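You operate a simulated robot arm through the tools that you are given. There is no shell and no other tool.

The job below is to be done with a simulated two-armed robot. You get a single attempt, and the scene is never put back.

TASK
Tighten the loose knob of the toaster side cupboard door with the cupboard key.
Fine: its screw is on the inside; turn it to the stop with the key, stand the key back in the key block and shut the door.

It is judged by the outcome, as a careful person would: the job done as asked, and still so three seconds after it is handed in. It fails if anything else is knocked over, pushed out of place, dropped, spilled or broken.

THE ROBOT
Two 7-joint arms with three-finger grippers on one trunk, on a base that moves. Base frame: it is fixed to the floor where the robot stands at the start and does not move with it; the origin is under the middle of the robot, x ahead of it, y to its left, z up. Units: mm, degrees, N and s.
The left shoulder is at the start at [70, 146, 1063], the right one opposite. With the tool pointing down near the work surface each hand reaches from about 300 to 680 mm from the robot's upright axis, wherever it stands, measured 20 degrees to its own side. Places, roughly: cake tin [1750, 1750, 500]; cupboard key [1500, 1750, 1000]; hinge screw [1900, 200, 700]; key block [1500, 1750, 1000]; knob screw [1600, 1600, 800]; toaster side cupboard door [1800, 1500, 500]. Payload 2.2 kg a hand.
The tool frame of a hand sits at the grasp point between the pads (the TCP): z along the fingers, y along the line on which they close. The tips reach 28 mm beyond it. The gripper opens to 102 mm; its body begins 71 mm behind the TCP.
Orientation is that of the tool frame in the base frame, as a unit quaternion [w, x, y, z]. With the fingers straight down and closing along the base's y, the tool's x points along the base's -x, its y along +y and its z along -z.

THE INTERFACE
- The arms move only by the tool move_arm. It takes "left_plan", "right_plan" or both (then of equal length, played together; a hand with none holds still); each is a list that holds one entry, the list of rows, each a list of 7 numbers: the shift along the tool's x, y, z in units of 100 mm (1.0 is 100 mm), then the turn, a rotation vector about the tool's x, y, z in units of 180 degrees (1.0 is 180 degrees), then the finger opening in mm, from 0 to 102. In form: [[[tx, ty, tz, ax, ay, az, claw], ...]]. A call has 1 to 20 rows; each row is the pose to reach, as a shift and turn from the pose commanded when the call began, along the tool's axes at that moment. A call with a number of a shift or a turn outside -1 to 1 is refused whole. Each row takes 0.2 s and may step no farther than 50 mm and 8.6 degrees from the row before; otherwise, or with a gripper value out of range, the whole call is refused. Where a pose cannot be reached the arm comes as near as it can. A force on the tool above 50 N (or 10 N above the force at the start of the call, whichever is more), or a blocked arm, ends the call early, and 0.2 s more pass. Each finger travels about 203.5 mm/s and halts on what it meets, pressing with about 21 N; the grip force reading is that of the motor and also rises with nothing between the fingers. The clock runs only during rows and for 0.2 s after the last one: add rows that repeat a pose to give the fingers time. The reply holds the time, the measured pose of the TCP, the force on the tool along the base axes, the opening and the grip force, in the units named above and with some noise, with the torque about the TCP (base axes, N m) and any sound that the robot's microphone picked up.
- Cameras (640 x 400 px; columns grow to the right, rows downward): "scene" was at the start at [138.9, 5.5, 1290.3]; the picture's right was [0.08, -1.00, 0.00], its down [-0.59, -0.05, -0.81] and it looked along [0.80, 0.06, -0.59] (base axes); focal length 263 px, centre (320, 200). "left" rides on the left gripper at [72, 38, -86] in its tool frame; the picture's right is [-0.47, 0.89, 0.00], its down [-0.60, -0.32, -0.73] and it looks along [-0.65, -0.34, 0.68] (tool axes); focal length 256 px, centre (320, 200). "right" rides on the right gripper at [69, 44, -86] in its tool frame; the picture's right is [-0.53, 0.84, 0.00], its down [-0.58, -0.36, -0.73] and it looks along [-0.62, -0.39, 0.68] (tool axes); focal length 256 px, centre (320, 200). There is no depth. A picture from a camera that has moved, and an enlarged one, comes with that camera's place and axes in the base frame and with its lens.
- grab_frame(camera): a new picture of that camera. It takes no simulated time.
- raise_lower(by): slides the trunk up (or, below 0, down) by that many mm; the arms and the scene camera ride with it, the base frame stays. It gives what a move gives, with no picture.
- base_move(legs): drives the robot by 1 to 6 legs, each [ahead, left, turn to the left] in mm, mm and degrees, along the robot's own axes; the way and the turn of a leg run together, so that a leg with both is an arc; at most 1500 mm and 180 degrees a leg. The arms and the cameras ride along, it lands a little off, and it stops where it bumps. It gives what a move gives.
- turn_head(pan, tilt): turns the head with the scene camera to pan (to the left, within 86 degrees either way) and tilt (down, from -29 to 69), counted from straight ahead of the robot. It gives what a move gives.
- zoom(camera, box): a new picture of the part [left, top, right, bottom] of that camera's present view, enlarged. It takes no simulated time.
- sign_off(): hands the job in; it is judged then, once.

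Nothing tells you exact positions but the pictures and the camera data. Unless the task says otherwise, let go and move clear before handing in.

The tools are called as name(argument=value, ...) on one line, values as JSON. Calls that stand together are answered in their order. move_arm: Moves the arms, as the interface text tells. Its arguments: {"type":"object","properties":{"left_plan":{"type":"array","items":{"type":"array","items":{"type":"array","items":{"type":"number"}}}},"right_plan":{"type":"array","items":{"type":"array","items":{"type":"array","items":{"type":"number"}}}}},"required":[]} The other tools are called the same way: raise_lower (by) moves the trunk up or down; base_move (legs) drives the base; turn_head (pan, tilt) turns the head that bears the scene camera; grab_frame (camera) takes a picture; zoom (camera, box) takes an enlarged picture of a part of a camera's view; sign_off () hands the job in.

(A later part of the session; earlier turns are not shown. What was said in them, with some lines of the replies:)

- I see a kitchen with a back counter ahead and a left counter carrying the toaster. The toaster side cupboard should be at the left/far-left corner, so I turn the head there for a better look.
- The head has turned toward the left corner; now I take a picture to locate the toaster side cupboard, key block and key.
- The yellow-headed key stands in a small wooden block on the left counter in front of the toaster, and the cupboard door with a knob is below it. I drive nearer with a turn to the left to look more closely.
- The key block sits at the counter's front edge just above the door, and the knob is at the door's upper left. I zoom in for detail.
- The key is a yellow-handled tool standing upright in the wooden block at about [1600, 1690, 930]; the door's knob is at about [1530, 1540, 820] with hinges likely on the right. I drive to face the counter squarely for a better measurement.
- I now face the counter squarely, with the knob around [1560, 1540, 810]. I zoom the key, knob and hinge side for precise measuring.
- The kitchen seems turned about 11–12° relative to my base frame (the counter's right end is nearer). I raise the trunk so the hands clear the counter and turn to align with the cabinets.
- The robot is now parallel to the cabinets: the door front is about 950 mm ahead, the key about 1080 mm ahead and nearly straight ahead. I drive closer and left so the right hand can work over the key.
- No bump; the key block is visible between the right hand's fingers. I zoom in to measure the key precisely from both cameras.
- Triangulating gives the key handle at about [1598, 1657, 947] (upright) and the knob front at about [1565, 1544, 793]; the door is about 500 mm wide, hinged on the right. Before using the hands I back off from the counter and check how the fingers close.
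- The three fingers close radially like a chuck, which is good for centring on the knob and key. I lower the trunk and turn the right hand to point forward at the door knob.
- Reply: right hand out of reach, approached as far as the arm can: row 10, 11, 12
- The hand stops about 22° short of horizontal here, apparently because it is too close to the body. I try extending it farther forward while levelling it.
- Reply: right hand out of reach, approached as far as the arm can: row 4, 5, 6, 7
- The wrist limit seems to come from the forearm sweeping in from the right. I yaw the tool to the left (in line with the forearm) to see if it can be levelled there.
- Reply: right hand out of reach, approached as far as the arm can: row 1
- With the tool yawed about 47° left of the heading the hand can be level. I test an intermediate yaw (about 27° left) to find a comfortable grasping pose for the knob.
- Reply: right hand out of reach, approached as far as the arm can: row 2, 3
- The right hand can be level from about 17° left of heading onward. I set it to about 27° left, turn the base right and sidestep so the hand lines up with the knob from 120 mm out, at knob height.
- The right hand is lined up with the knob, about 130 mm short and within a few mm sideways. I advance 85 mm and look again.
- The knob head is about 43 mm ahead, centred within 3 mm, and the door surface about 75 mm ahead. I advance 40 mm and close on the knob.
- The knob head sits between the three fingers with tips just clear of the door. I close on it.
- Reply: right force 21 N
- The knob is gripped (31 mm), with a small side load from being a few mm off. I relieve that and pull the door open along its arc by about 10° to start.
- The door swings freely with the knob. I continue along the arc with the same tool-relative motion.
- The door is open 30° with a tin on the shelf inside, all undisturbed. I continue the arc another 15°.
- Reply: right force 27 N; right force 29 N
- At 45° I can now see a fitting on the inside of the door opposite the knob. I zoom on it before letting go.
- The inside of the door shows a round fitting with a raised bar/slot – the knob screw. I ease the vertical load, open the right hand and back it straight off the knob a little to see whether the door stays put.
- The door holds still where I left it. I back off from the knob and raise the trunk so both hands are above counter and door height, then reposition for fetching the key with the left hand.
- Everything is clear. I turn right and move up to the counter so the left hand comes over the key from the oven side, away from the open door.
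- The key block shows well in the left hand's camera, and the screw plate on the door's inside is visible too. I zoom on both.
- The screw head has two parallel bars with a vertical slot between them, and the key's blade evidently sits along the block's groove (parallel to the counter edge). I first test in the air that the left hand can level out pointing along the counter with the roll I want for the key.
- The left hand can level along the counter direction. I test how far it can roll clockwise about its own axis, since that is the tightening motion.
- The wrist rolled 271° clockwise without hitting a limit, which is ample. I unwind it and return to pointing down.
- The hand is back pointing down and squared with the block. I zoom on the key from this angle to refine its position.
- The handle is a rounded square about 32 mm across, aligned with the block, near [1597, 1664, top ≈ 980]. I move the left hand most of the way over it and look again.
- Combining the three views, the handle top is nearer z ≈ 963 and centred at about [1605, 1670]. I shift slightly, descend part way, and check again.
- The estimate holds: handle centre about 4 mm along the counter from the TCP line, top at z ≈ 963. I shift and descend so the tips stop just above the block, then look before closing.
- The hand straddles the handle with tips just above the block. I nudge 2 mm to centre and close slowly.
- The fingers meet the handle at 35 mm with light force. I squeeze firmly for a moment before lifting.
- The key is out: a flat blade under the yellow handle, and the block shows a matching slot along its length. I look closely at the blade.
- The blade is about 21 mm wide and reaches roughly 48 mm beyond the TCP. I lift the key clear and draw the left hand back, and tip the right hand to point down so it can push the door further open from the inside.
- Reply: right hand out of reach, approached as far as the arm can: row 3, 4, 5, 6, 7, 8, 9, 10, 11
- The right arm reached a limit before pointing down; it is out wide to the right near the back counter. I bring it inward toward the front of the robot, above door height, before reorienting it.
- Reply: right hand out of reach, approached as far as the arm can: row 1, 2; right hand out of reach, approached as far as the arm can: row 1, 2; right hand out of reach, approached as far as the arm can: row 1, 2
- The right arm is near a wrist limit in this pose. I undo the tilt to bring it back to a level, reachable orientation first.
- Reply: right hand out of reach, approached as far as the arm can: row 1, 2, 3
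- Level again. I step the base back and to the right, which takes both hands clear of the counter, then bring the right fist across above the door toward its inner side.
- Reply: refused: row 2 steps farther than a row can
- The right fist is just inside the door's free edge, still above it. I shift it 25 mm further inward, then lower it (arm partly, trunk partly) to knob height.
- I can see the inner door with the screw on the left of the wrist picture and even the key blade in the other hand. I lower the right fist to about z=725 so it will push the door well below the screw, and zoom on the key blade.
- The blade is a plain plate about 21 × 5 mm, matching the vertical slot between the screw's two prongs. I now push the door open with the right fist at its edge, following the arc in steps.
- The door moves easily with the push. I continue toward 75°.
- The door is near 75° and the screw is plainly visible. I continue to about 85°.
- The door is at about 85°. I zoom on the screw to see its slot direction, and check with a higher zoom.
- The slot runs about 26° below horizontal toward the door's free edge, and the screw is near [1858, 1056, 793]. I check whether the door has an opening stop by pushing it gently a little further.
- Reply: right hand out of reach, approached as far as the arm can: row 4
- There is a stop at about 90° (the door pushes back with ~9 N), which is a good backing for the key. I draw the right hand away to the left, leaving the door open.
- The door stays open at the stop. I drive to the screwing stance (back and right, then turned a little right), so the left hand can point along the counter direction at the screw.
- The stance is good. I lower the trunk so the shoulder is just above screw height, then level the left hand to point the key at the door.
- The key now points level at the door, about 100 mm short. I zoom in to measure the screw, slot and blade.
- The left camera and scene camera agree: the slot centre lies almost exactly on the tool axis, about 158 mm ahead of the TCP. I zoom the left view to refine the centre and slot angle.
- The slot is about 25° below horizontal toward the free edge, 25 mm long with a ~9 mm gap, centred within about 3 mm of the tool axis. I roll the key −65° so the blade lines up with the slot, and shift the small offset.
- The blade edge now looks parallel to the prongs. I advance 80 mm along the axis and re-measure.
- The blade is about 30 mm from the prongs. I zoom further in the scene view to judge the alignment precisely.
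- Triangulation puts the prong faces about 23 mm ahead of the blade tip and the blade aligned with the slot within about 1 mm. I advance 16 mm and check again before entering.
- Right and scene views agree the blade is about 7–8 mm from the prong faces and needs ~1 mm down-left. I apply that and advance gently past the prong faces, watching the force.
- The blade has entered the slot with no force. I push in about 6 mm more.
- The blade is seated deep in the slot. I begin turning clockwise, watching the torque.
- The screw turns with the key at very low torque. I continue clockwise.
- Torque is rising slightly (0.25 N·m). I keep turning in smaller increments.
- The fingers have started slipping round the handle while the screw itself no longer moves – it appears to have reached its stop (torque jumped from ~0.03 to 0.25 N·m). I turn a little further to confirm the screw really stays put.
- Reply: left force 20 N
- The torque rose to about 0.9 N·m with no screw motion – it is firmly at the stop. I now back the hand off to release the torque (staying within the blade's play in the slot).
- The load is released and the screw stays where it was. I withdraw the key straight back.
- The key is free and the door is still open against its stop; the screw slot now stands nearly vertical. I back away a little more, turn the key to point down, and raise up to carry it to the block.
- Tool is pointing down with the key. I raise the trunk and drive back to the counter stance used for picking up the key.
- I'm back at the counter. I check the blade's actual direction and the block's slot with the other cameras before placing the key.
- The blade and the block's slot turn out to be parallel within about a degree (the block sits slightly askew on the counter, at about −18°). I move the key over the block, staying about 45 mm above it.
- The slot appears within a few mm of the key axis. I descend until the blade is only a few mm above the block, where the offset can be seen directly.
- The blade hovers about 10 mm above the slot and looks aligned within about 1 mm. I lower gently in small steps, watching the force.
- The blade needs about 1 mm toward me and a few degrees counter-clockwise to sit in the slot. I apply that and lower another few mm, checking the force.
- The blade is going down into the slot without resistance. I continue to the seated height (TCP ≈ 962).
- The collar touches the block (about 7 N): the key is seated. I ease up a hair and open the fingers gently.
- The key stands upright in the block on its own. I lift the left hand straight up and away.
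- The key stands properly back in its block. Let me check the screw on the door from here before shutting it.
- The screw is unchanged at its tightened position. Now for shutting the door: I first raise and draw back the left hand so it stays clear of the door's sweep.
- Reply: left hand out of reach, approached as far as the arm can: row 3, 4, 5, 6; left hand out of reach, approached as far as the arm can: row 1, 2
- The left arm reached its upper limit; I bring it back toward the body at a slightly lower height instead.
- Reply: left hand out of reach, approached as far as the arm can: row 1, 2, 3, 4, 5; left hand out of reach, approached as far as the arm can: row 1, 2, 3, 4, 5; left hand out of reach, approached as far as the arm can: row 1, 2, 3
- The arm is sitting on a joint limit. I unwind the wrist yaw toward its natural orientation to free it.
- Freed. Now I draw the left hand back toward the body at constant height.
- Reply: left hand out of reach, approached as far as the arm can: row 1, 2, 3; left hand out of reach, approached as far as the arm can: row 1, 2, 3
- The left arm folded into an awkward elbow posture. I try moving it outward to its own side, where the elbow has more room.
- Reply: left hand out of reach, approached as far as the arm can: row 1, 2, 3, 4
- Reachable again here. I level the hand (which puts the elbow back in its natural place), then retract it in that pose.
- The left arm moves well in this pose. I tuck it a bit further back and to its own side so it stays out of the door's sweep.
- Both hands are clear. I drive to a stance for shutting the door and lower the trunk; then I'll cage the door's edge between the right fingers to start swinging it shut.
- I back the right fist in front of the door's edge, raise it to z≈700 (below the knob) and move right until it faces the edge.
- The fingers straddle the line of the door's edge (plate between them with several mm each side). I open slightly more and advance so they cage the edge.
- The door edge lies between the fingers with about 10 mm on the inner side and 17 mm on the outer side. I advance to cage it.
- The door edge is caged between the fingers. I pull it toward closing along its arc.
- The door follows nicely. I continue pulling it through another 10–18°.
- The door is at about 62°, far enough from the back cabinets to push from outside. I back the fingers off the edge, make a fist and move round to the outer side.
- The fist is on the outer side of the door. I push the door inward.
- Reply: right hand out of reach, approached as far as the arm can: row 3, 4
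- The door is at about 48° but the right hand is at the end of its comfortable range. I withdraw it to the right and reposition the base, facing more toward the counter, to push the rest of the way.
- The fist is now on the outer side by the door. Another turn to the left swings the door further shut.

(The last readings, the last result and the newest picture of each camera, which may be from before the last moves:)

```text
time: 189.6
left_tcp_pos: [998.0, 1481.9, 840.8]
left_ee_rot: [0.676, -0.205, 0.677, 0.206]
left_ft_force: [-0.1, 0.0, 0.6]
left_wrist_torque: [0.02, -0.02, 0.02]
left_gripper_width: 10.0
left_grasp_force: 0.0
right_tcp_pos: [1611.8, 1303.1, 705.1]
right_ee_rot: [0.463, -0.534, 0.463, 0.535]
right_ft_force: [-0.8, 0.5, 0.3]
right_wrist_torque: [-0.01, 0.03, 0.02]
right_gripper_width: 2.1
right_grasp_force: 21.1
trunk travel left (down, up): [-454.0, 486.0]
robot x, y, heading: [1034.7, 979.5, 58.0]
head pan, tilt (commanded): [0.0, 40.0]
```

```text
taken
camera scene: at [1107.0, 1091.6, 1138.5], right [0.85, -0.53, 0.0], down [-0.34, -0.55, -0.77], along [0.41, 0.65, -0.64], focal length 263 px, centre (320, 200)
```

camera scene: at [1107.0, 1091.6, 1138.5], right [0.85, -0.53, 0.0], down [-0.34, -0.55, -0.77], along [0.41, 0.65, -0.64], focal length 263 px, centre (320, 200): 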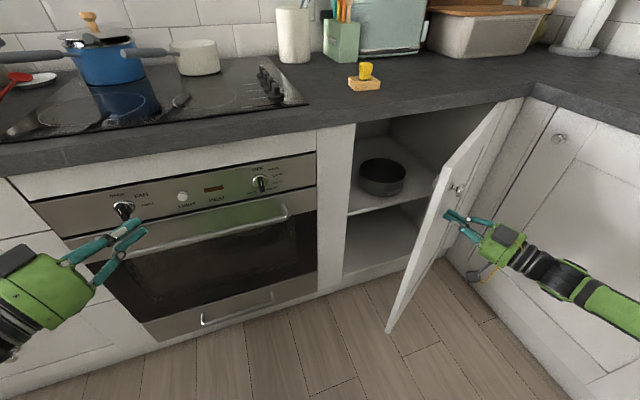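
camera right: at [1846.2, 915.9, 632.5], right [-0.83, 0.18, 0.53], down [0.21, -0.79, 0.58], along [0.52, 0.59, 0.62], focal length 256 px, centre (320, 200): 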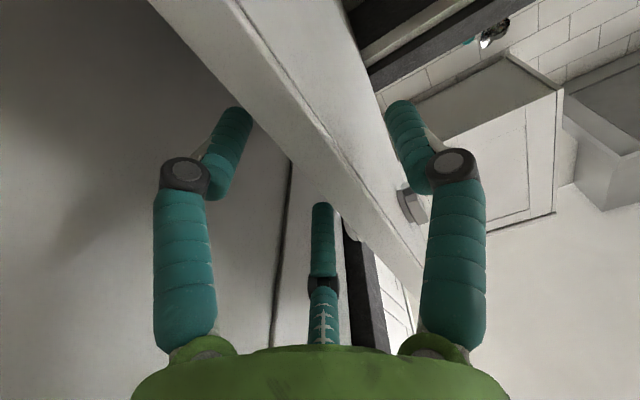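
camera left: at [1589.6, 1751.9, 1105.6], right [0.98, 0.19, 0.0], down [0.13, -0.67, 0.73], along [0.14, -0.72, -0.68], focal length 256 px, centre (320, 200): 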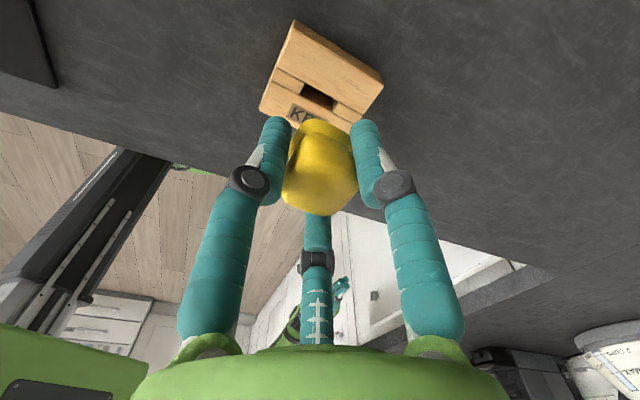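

The door is at roughly 32° with the fist on its outer face. I push forward along the closing arc.

move_arm(right_plan=[[[0, 0.04, 0.22, 0, 0, 0, 0], [0, 0.08, 0.45, 0, 0, 0, 0], [0, 0.12, 0.67, 0, 0, 0, 0], [0, 0.15, 0.89, 0, 0, 0, 0]]])

grab_frame(camera="scene")

```text
time: 190.6
left_tcp_pos: [996.9, 1482.5, 839.3]
left_ee_rot: [0.676, -0.205, 0.677, 0.206]
left_ft_force: [-0.4, -0.1, 0.1]
left_wrist_torque: [0.0, 0.03, -0.05]
left_gripper_width: 9.9
left_grasp_force: 0.1
right_tcp_pos: [1582.6, 1388.4, 705.3]
right_ee_rot: [-0.463, 0.535, -0.463, -0.534]
right_ft_force: [0.0, 1.0, 1.0]
right_wrist_torque: [-0.03, -0.01, 0.0]
right_gripper_width: 2.2
right_grasp_force: 21.5
trunk travel left (down, up): [-454.0, 486.0]
robot x, y, heading: [1033.2, 977.5, 57.9]
head pan, tilt (commanded): [0.0, 40.0]
```

```text
taken
camera scene: at [1106.9, 1092.1, 1138.5], right [0.85, -0.53, 0.0], down [-0.34, -0.55, -0.77], along [0.41, 0.65, -0.64], focal length 263 px, centre (320, 200)
```

scene: 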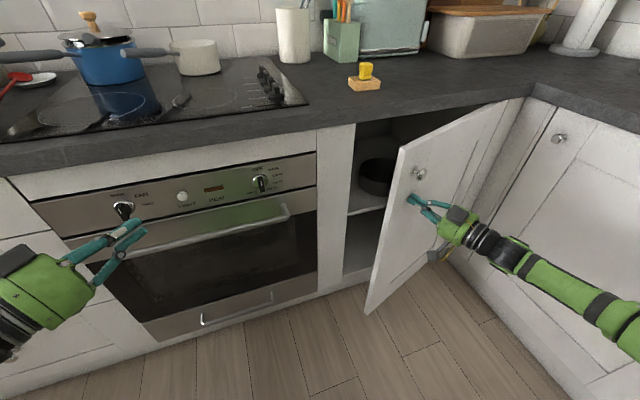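

Good – the door is closing. I keep pushing.

move_arm(right_plan=[[[0, 0.0, 0.2, 0, 0, 0, 0], [0, -0.01, 0.4, 0, 0, 0, 0], [0, -0.01, 0.58, 0, 0, 0, 0], [0, -0.02, 0.76, 0, 0, 0, 0]]])

grab_frame(camera="scene")

```text
time: 191.6
left_tcp_pos: [997.1, 1482.1, 841.6]
left_ee_rot: [0.677, -0.206, 0.676, 0.206]
left_ft_force: [-0.7, 0.5, -1.4]
left_wrist_torque: [0.01, 0.01, -0.03]
left_gripper_width: 10.0
left_grasp_force: 0.0
right_tcp_pos: [1573.3, 1465.4, 704.4]
right_ee_rot: [-0.462, 0.535, -0.462, -0.535]
right_ft_force: [-0.7, -0.3, -0.4]
right_wrist_torque: [0.0, -0.01, -0.01]
right_gripper_width: 2.2
right_grasp_force: 21.2
trunk travel left (down, up): [-454.0, 486.0]
robot x, y, heading: [1033.0, 976.6, 58.2]
head pan, tilt (commanded): [0.0, 40.0]
```

```text
taken
camera scene: at [1106.8, 1092.1, 1138.5], right [0.85, -0.53, 0.0], down [-0.34, -0.55, -0.77], along [0.41, 0.65, -0.64], focal length 263 px, centre (320, 200)
```

scene: 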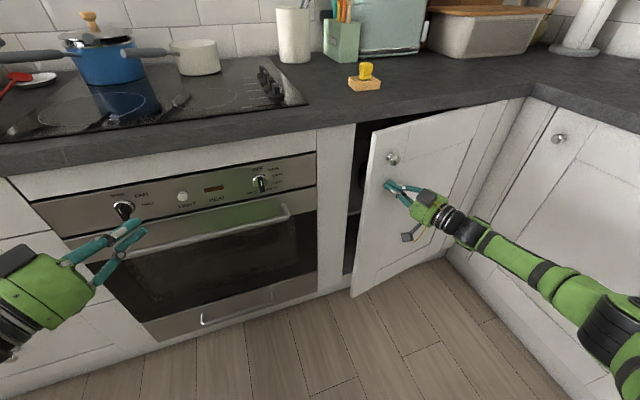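

Nearly shut. I push the last stretch slowly until the door meets the frame.

move_arm(right_plan=[[[0, -0.04, 0.15, 0, 0, 0, 0], [0, -0.07, 0.3, 0, 0, 0, 0], [0, -0.1, 0.45, 0, 0, 0, 0], [0, -0.11, 0.53, 0, 0, 0, 0]]])

grab_frame(camera="scene")

zoom(camera="scene", box=[320, 90, 480, 200])

```text
time: 192.6
left_tcp_pos: [997.7, 1481.9, 840.8]
left_ee_rot: [0.676, -0.206, 0.677, 0.207]
left_ft_force: [0.4, -0.1, -0.6]
left_wrist_torque: [0.01, -0.02, 0.02]
left_gripper_width: 9.7
left_grasp_force: 0.0
right_tcp_pos: [1578.5, 1518.4, 704.5]
right_ee_rot: [-0.464, 0.534, -0.463, -0.534]
right_ft_force: [0.0, 0.9, -0.1]
right_wrist_torque: [-0.01, -0.02, -0.01]
right_gripper_width: 2.4
right_grasp_force: 20.9
trunk travel left (down, up): [-454.0, 486.0]
robot x, y, heading: [1032.9, 975.1, 58.0]
head pan, tilt (commanded): [0.0, 40.0]
```

```text
taken
camera scene: at [1107.0, 1091.6, 1138.5], right [0.85, -0.53, 0.0], down [-0.34, -0.55, -0.77], along [0.41, 0.65, -0.64], focal length 263 px, centre (320, 200)
```

scene: 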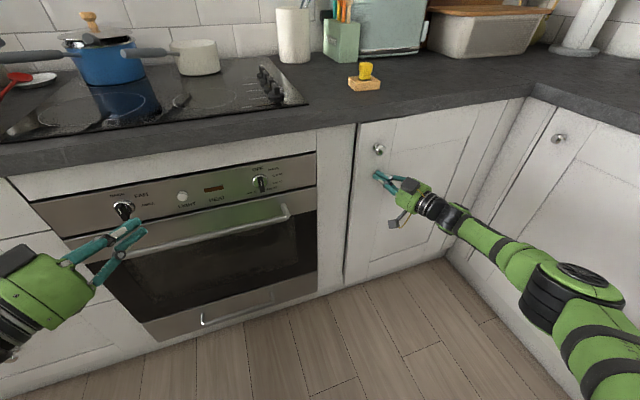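

```text
3.64 times, centred on (400, 145) of scene
camera zoom: at [1107.0, 1091.6, 1138.5], right [0.85, -0.53, 0.0], down [-0.34, -0.55, -0.77], along [0.41, 0.65, -0.64], focal length 958 px, centre (29, 400)
```

zoom: 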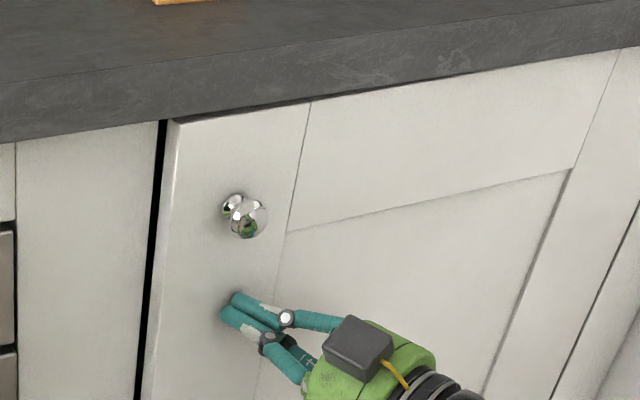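

A small gap remains. I press on until contact force shows the door is fully shut.

move_arm(right_plan=[[[0, -0.03, 0.06, 0, 0, 0, 0], [0, -0.05, 0.12, 0, 0, 0, 0], [0, -0.06, 0.17, 0, 0, 0, 0], [0, -0.07, 0.21, 0, 0, 0, 0]]])

zoom(camera="scene", box=[320, 90, 480, 200])

```text
time: 193.6
left_tcp_pos: [995.8, 1479.7, 840.7]
left_ee_rot: [0.676, -0.205, 0.677, 0.206]
left_ft_force: [-0.2, -0.3, -0.1]
left_wrist_torque: [-0.02, 0.01, -0.01]
left_gripper_width: 9.8
left_grasp_force: 0.0
right_tcp_pos: [1583.5, 1538.6, 704.5]
right_ee_rot: [-0.463, 0.534, -0.463, -0.534]
right_ft_force: [-3.9, -11.5, -0.4]
right_wrist_torque: [-0.06, -0.05, 0.04]
right_gripper_width: 2.3
right_grasp_force: 20.5
trunk travel left (down, up): [-454.0, 486.0]
robot x, y, heading: [1034.7, 977.6, 58.3]
head pan, tilt (commanded): [0.0, 40.0]
```

```text
3.64 times, centred on (400, 145) of scene
camera zoom: at [1106.8, 1090.0, 1138.6], right [0.85, -0.53, 0.0], down [-0.34, -0.54, -0.77], along [0.41, 0.65, -0.64], focal length 958 px, centre (29, 400)
```

zoom: 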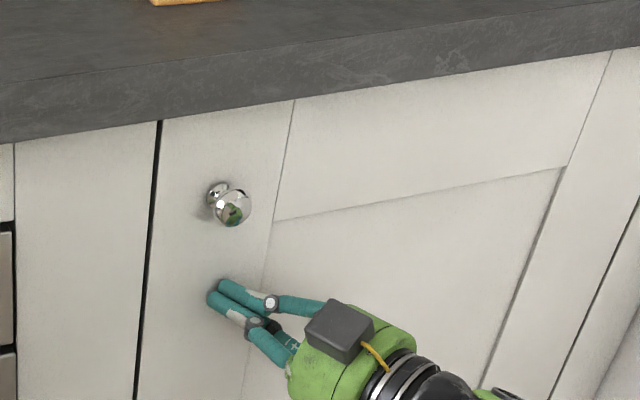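

The door is now flush with 12 N of contact. One more slight press to make sure it's home, then I withdraw.

move_arm(right_plan=[[[0, 0, 0.03, 0, 0, 0, 0], [0, 0, 0.06, 0, 0, 0, 0], [0, 0, 0.06, 0, 0, 0, 0]]])

move_arm(right_plan=[[[0, 0, -0.1, 0, 0, 0, 0], [0, 0, -0.35, 0, 0, 0, 0], [0, 0, -0.7, 0, 0, 0, 0], [0, 0, -1.0, 0, 0, 0, 0]]])

grab_frame(camera="scene")

zoom(camera="scene", box=[320, 90, 480, 200])

```text
time: 194.4
left_tcp_pos: [998.1, 1477.4, 841.4]
left_ee_rot: [0.677, -0.203, 0.676, 0.207]
left_ft_force: [0.6, -0.4, 0.5]
left_wrist_torque: [-0.02, -0.02, -0.02]
left_gripper_width: 10.0
left_grasp_force: 0.0
right_tcp_pos: [1582.4, 1537.6, 704.0]
right_ee_rot: [-0.463, 0.535, -0.465, -0.532]
right_ft_force: [-10.5, -45.5, -10.7]
right_wrist_torque: [-0.29, 0.01, -0.08]
right_gripper_width: 1.8
right_grasp_force: 20.6
right hand out of reach, approached as far as the arm can: row 2
trunk travel left (down, up): [-454.0, 486.0]
robot x, y, heading: [1034.0, 979.0, 57.9]
head pan, tilt (commanded): [0.0, 40.0]
```

```text
time: 195.4
left_tcp_pos: [996.9, 1480.7, 840.1]
left_ee_rot: [0.676, -0.205, 0.677, 0.206]
left_ft_force: [0.7, 0.4, 0.6]
left_wrist_torque: [0.01, 0.01, 0.04]
left_gripper_width: 9.8
left_grasp_force: 0.1
right_tcp_pos: [1597.1, 1447.1, 704.9]
right_ee_rot: [0.463, -0.534, 0.463, 0.535]
right_ft_force: [-0.2, 0.1, -0.2]
right_wrist_torque: [-0.01, 0.01, -0.03]
right_gripper_width: 2.4
right_grasp_force: 20.9
trunk travel left (down, up): [-454.0, 486.0]
robot x, y, heading: [1031.7, 979.7, 58.0]
head pan, tilt (commanded): [0.0, 40.0]
```

```text
taken
camera scene: at [1107.3, 1090.8, 1138.6], right [0.85, -0.53, 0.0], down [-0.34, -0.55, -0.77], along [0.4, 0.65, -0.64], focal length 263 px, centre (320, 200)
```

scene: 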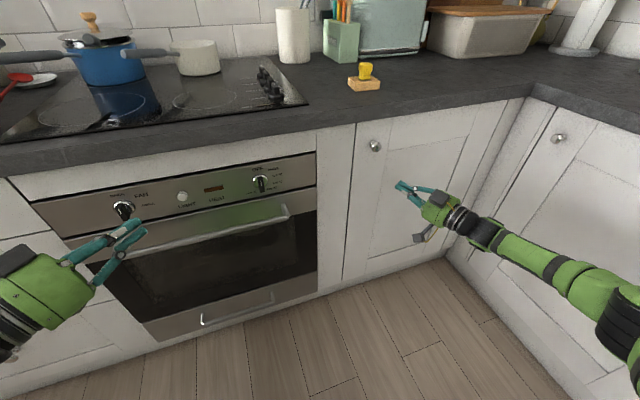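

```text
3.64 times, centred on (400, 145) of scene
camera zoom: at [1107.3, 1090.8, 1138.6], right [0.85, -0.53, 0.0], down [-0.34, -0.55, -0.77], along [0.4, 0.65, -0.64], focal length 958 px, centre (29, 400)
```

zoom: 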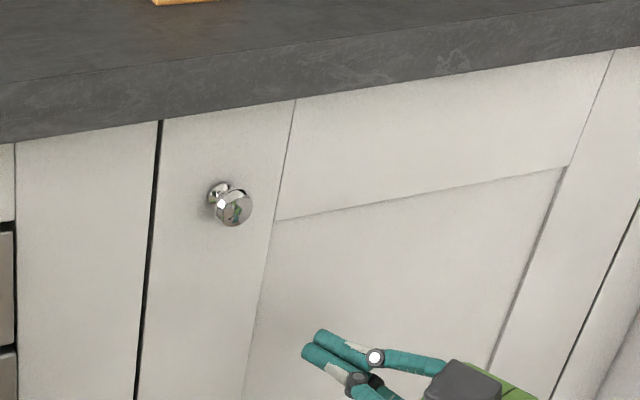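

The door is shut flush and stays so. I check the key in its block, then back the robot away clear of everything.

zoom(camera="scene", box=[340, 55, 390, 95])

base_move(legs=[[-350, 0, 0]])

grab_frame(camera="scene")

```text
10.00 times, centred on (365, 75) of scene
camera zoom: at [1107.3, 1090.8, 1138.6], right [0.85, -0.53, 0.0], down [-0.34, -0.55, -0.77], along [0.4, 0.65, -0.64], focal length 2634 px, centre (-130, 1450)
```

zoom: 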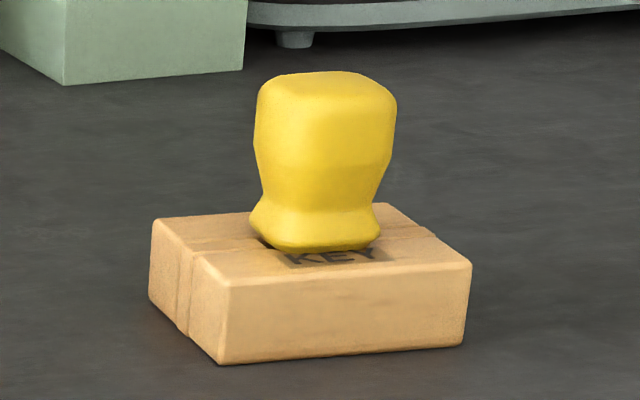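

```text
time: 197.7
left_tcp_pos: [812.4, 1187.2, 840.4]
left_ee_rot: [0.676, -0.207, 0.676, 0.208]
left_ft_force: [0.4, 0.3, -0.4]
left_wrist_torque: [-0.01, 0.01, -0.01]
left_gripper_width: 10.0
left_grasp_force: 0.0
right_tcp_pos: [1414.1, 1158.3, 704.0]
right_ee_rot: [0.462, -0.535, 0.462, 0.535]
right_ft_force: [-0.9, -0.3, 0.3]
right_wrist_torque: [-0.03, 0.01, -0.02]
right_gripper_width: 2.3
right_grasp_force: 20.8
trunk travel left (down, up): [-454.0, 486.0]
robot x, y, heading: [852.6, 687.2, 58.4]
head pan, tilt (commanded): [0.0, 40.0]
```

```text
taken
camera scene: at [925.0, 798.9, 1138.6], right [0.85, -0.53, 0.0], down [-0.34, -0.55, -0.77], along [0.4, 0.65, -0.64], focal length 263 px, centre (320, 200)
```

scene: 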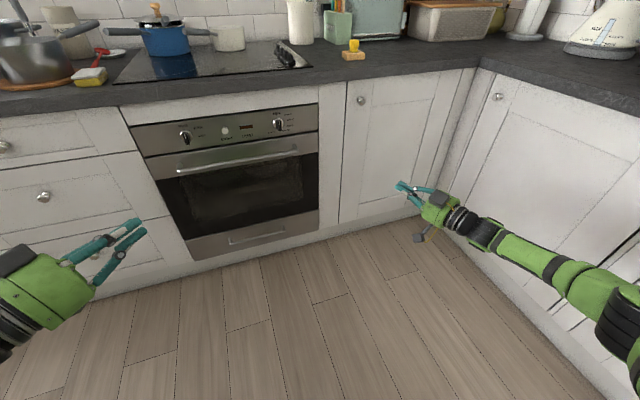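

The knob screw is turned to its stop, the key stands upright in its block, and the toaster side door is shut flush. Both hands are empty and clear and nothing else has been disturbed, so I hand the job in.

sign_off()

```text
The job is handed in.
```

The toaster side cupboard door's knob screw is turned to its stop, the key is back in its block, and the door is shut.

- **Screw:** I turned it clockwise about 75°. It then stopped moving, and it stayed put when I pushed to about 0.9 N·m. I did not test the knob itself for wobble afterwards.
- **Key:** it stands upright in the block's slot.
- **Door:** it closed flush against the frame. I pressed it with about 45 N to be sure, and it stayed shut when I let go.
- **Surroundings:** I saw nothing knocked over or pushed out of place. The robot has backed away with both hands empty.
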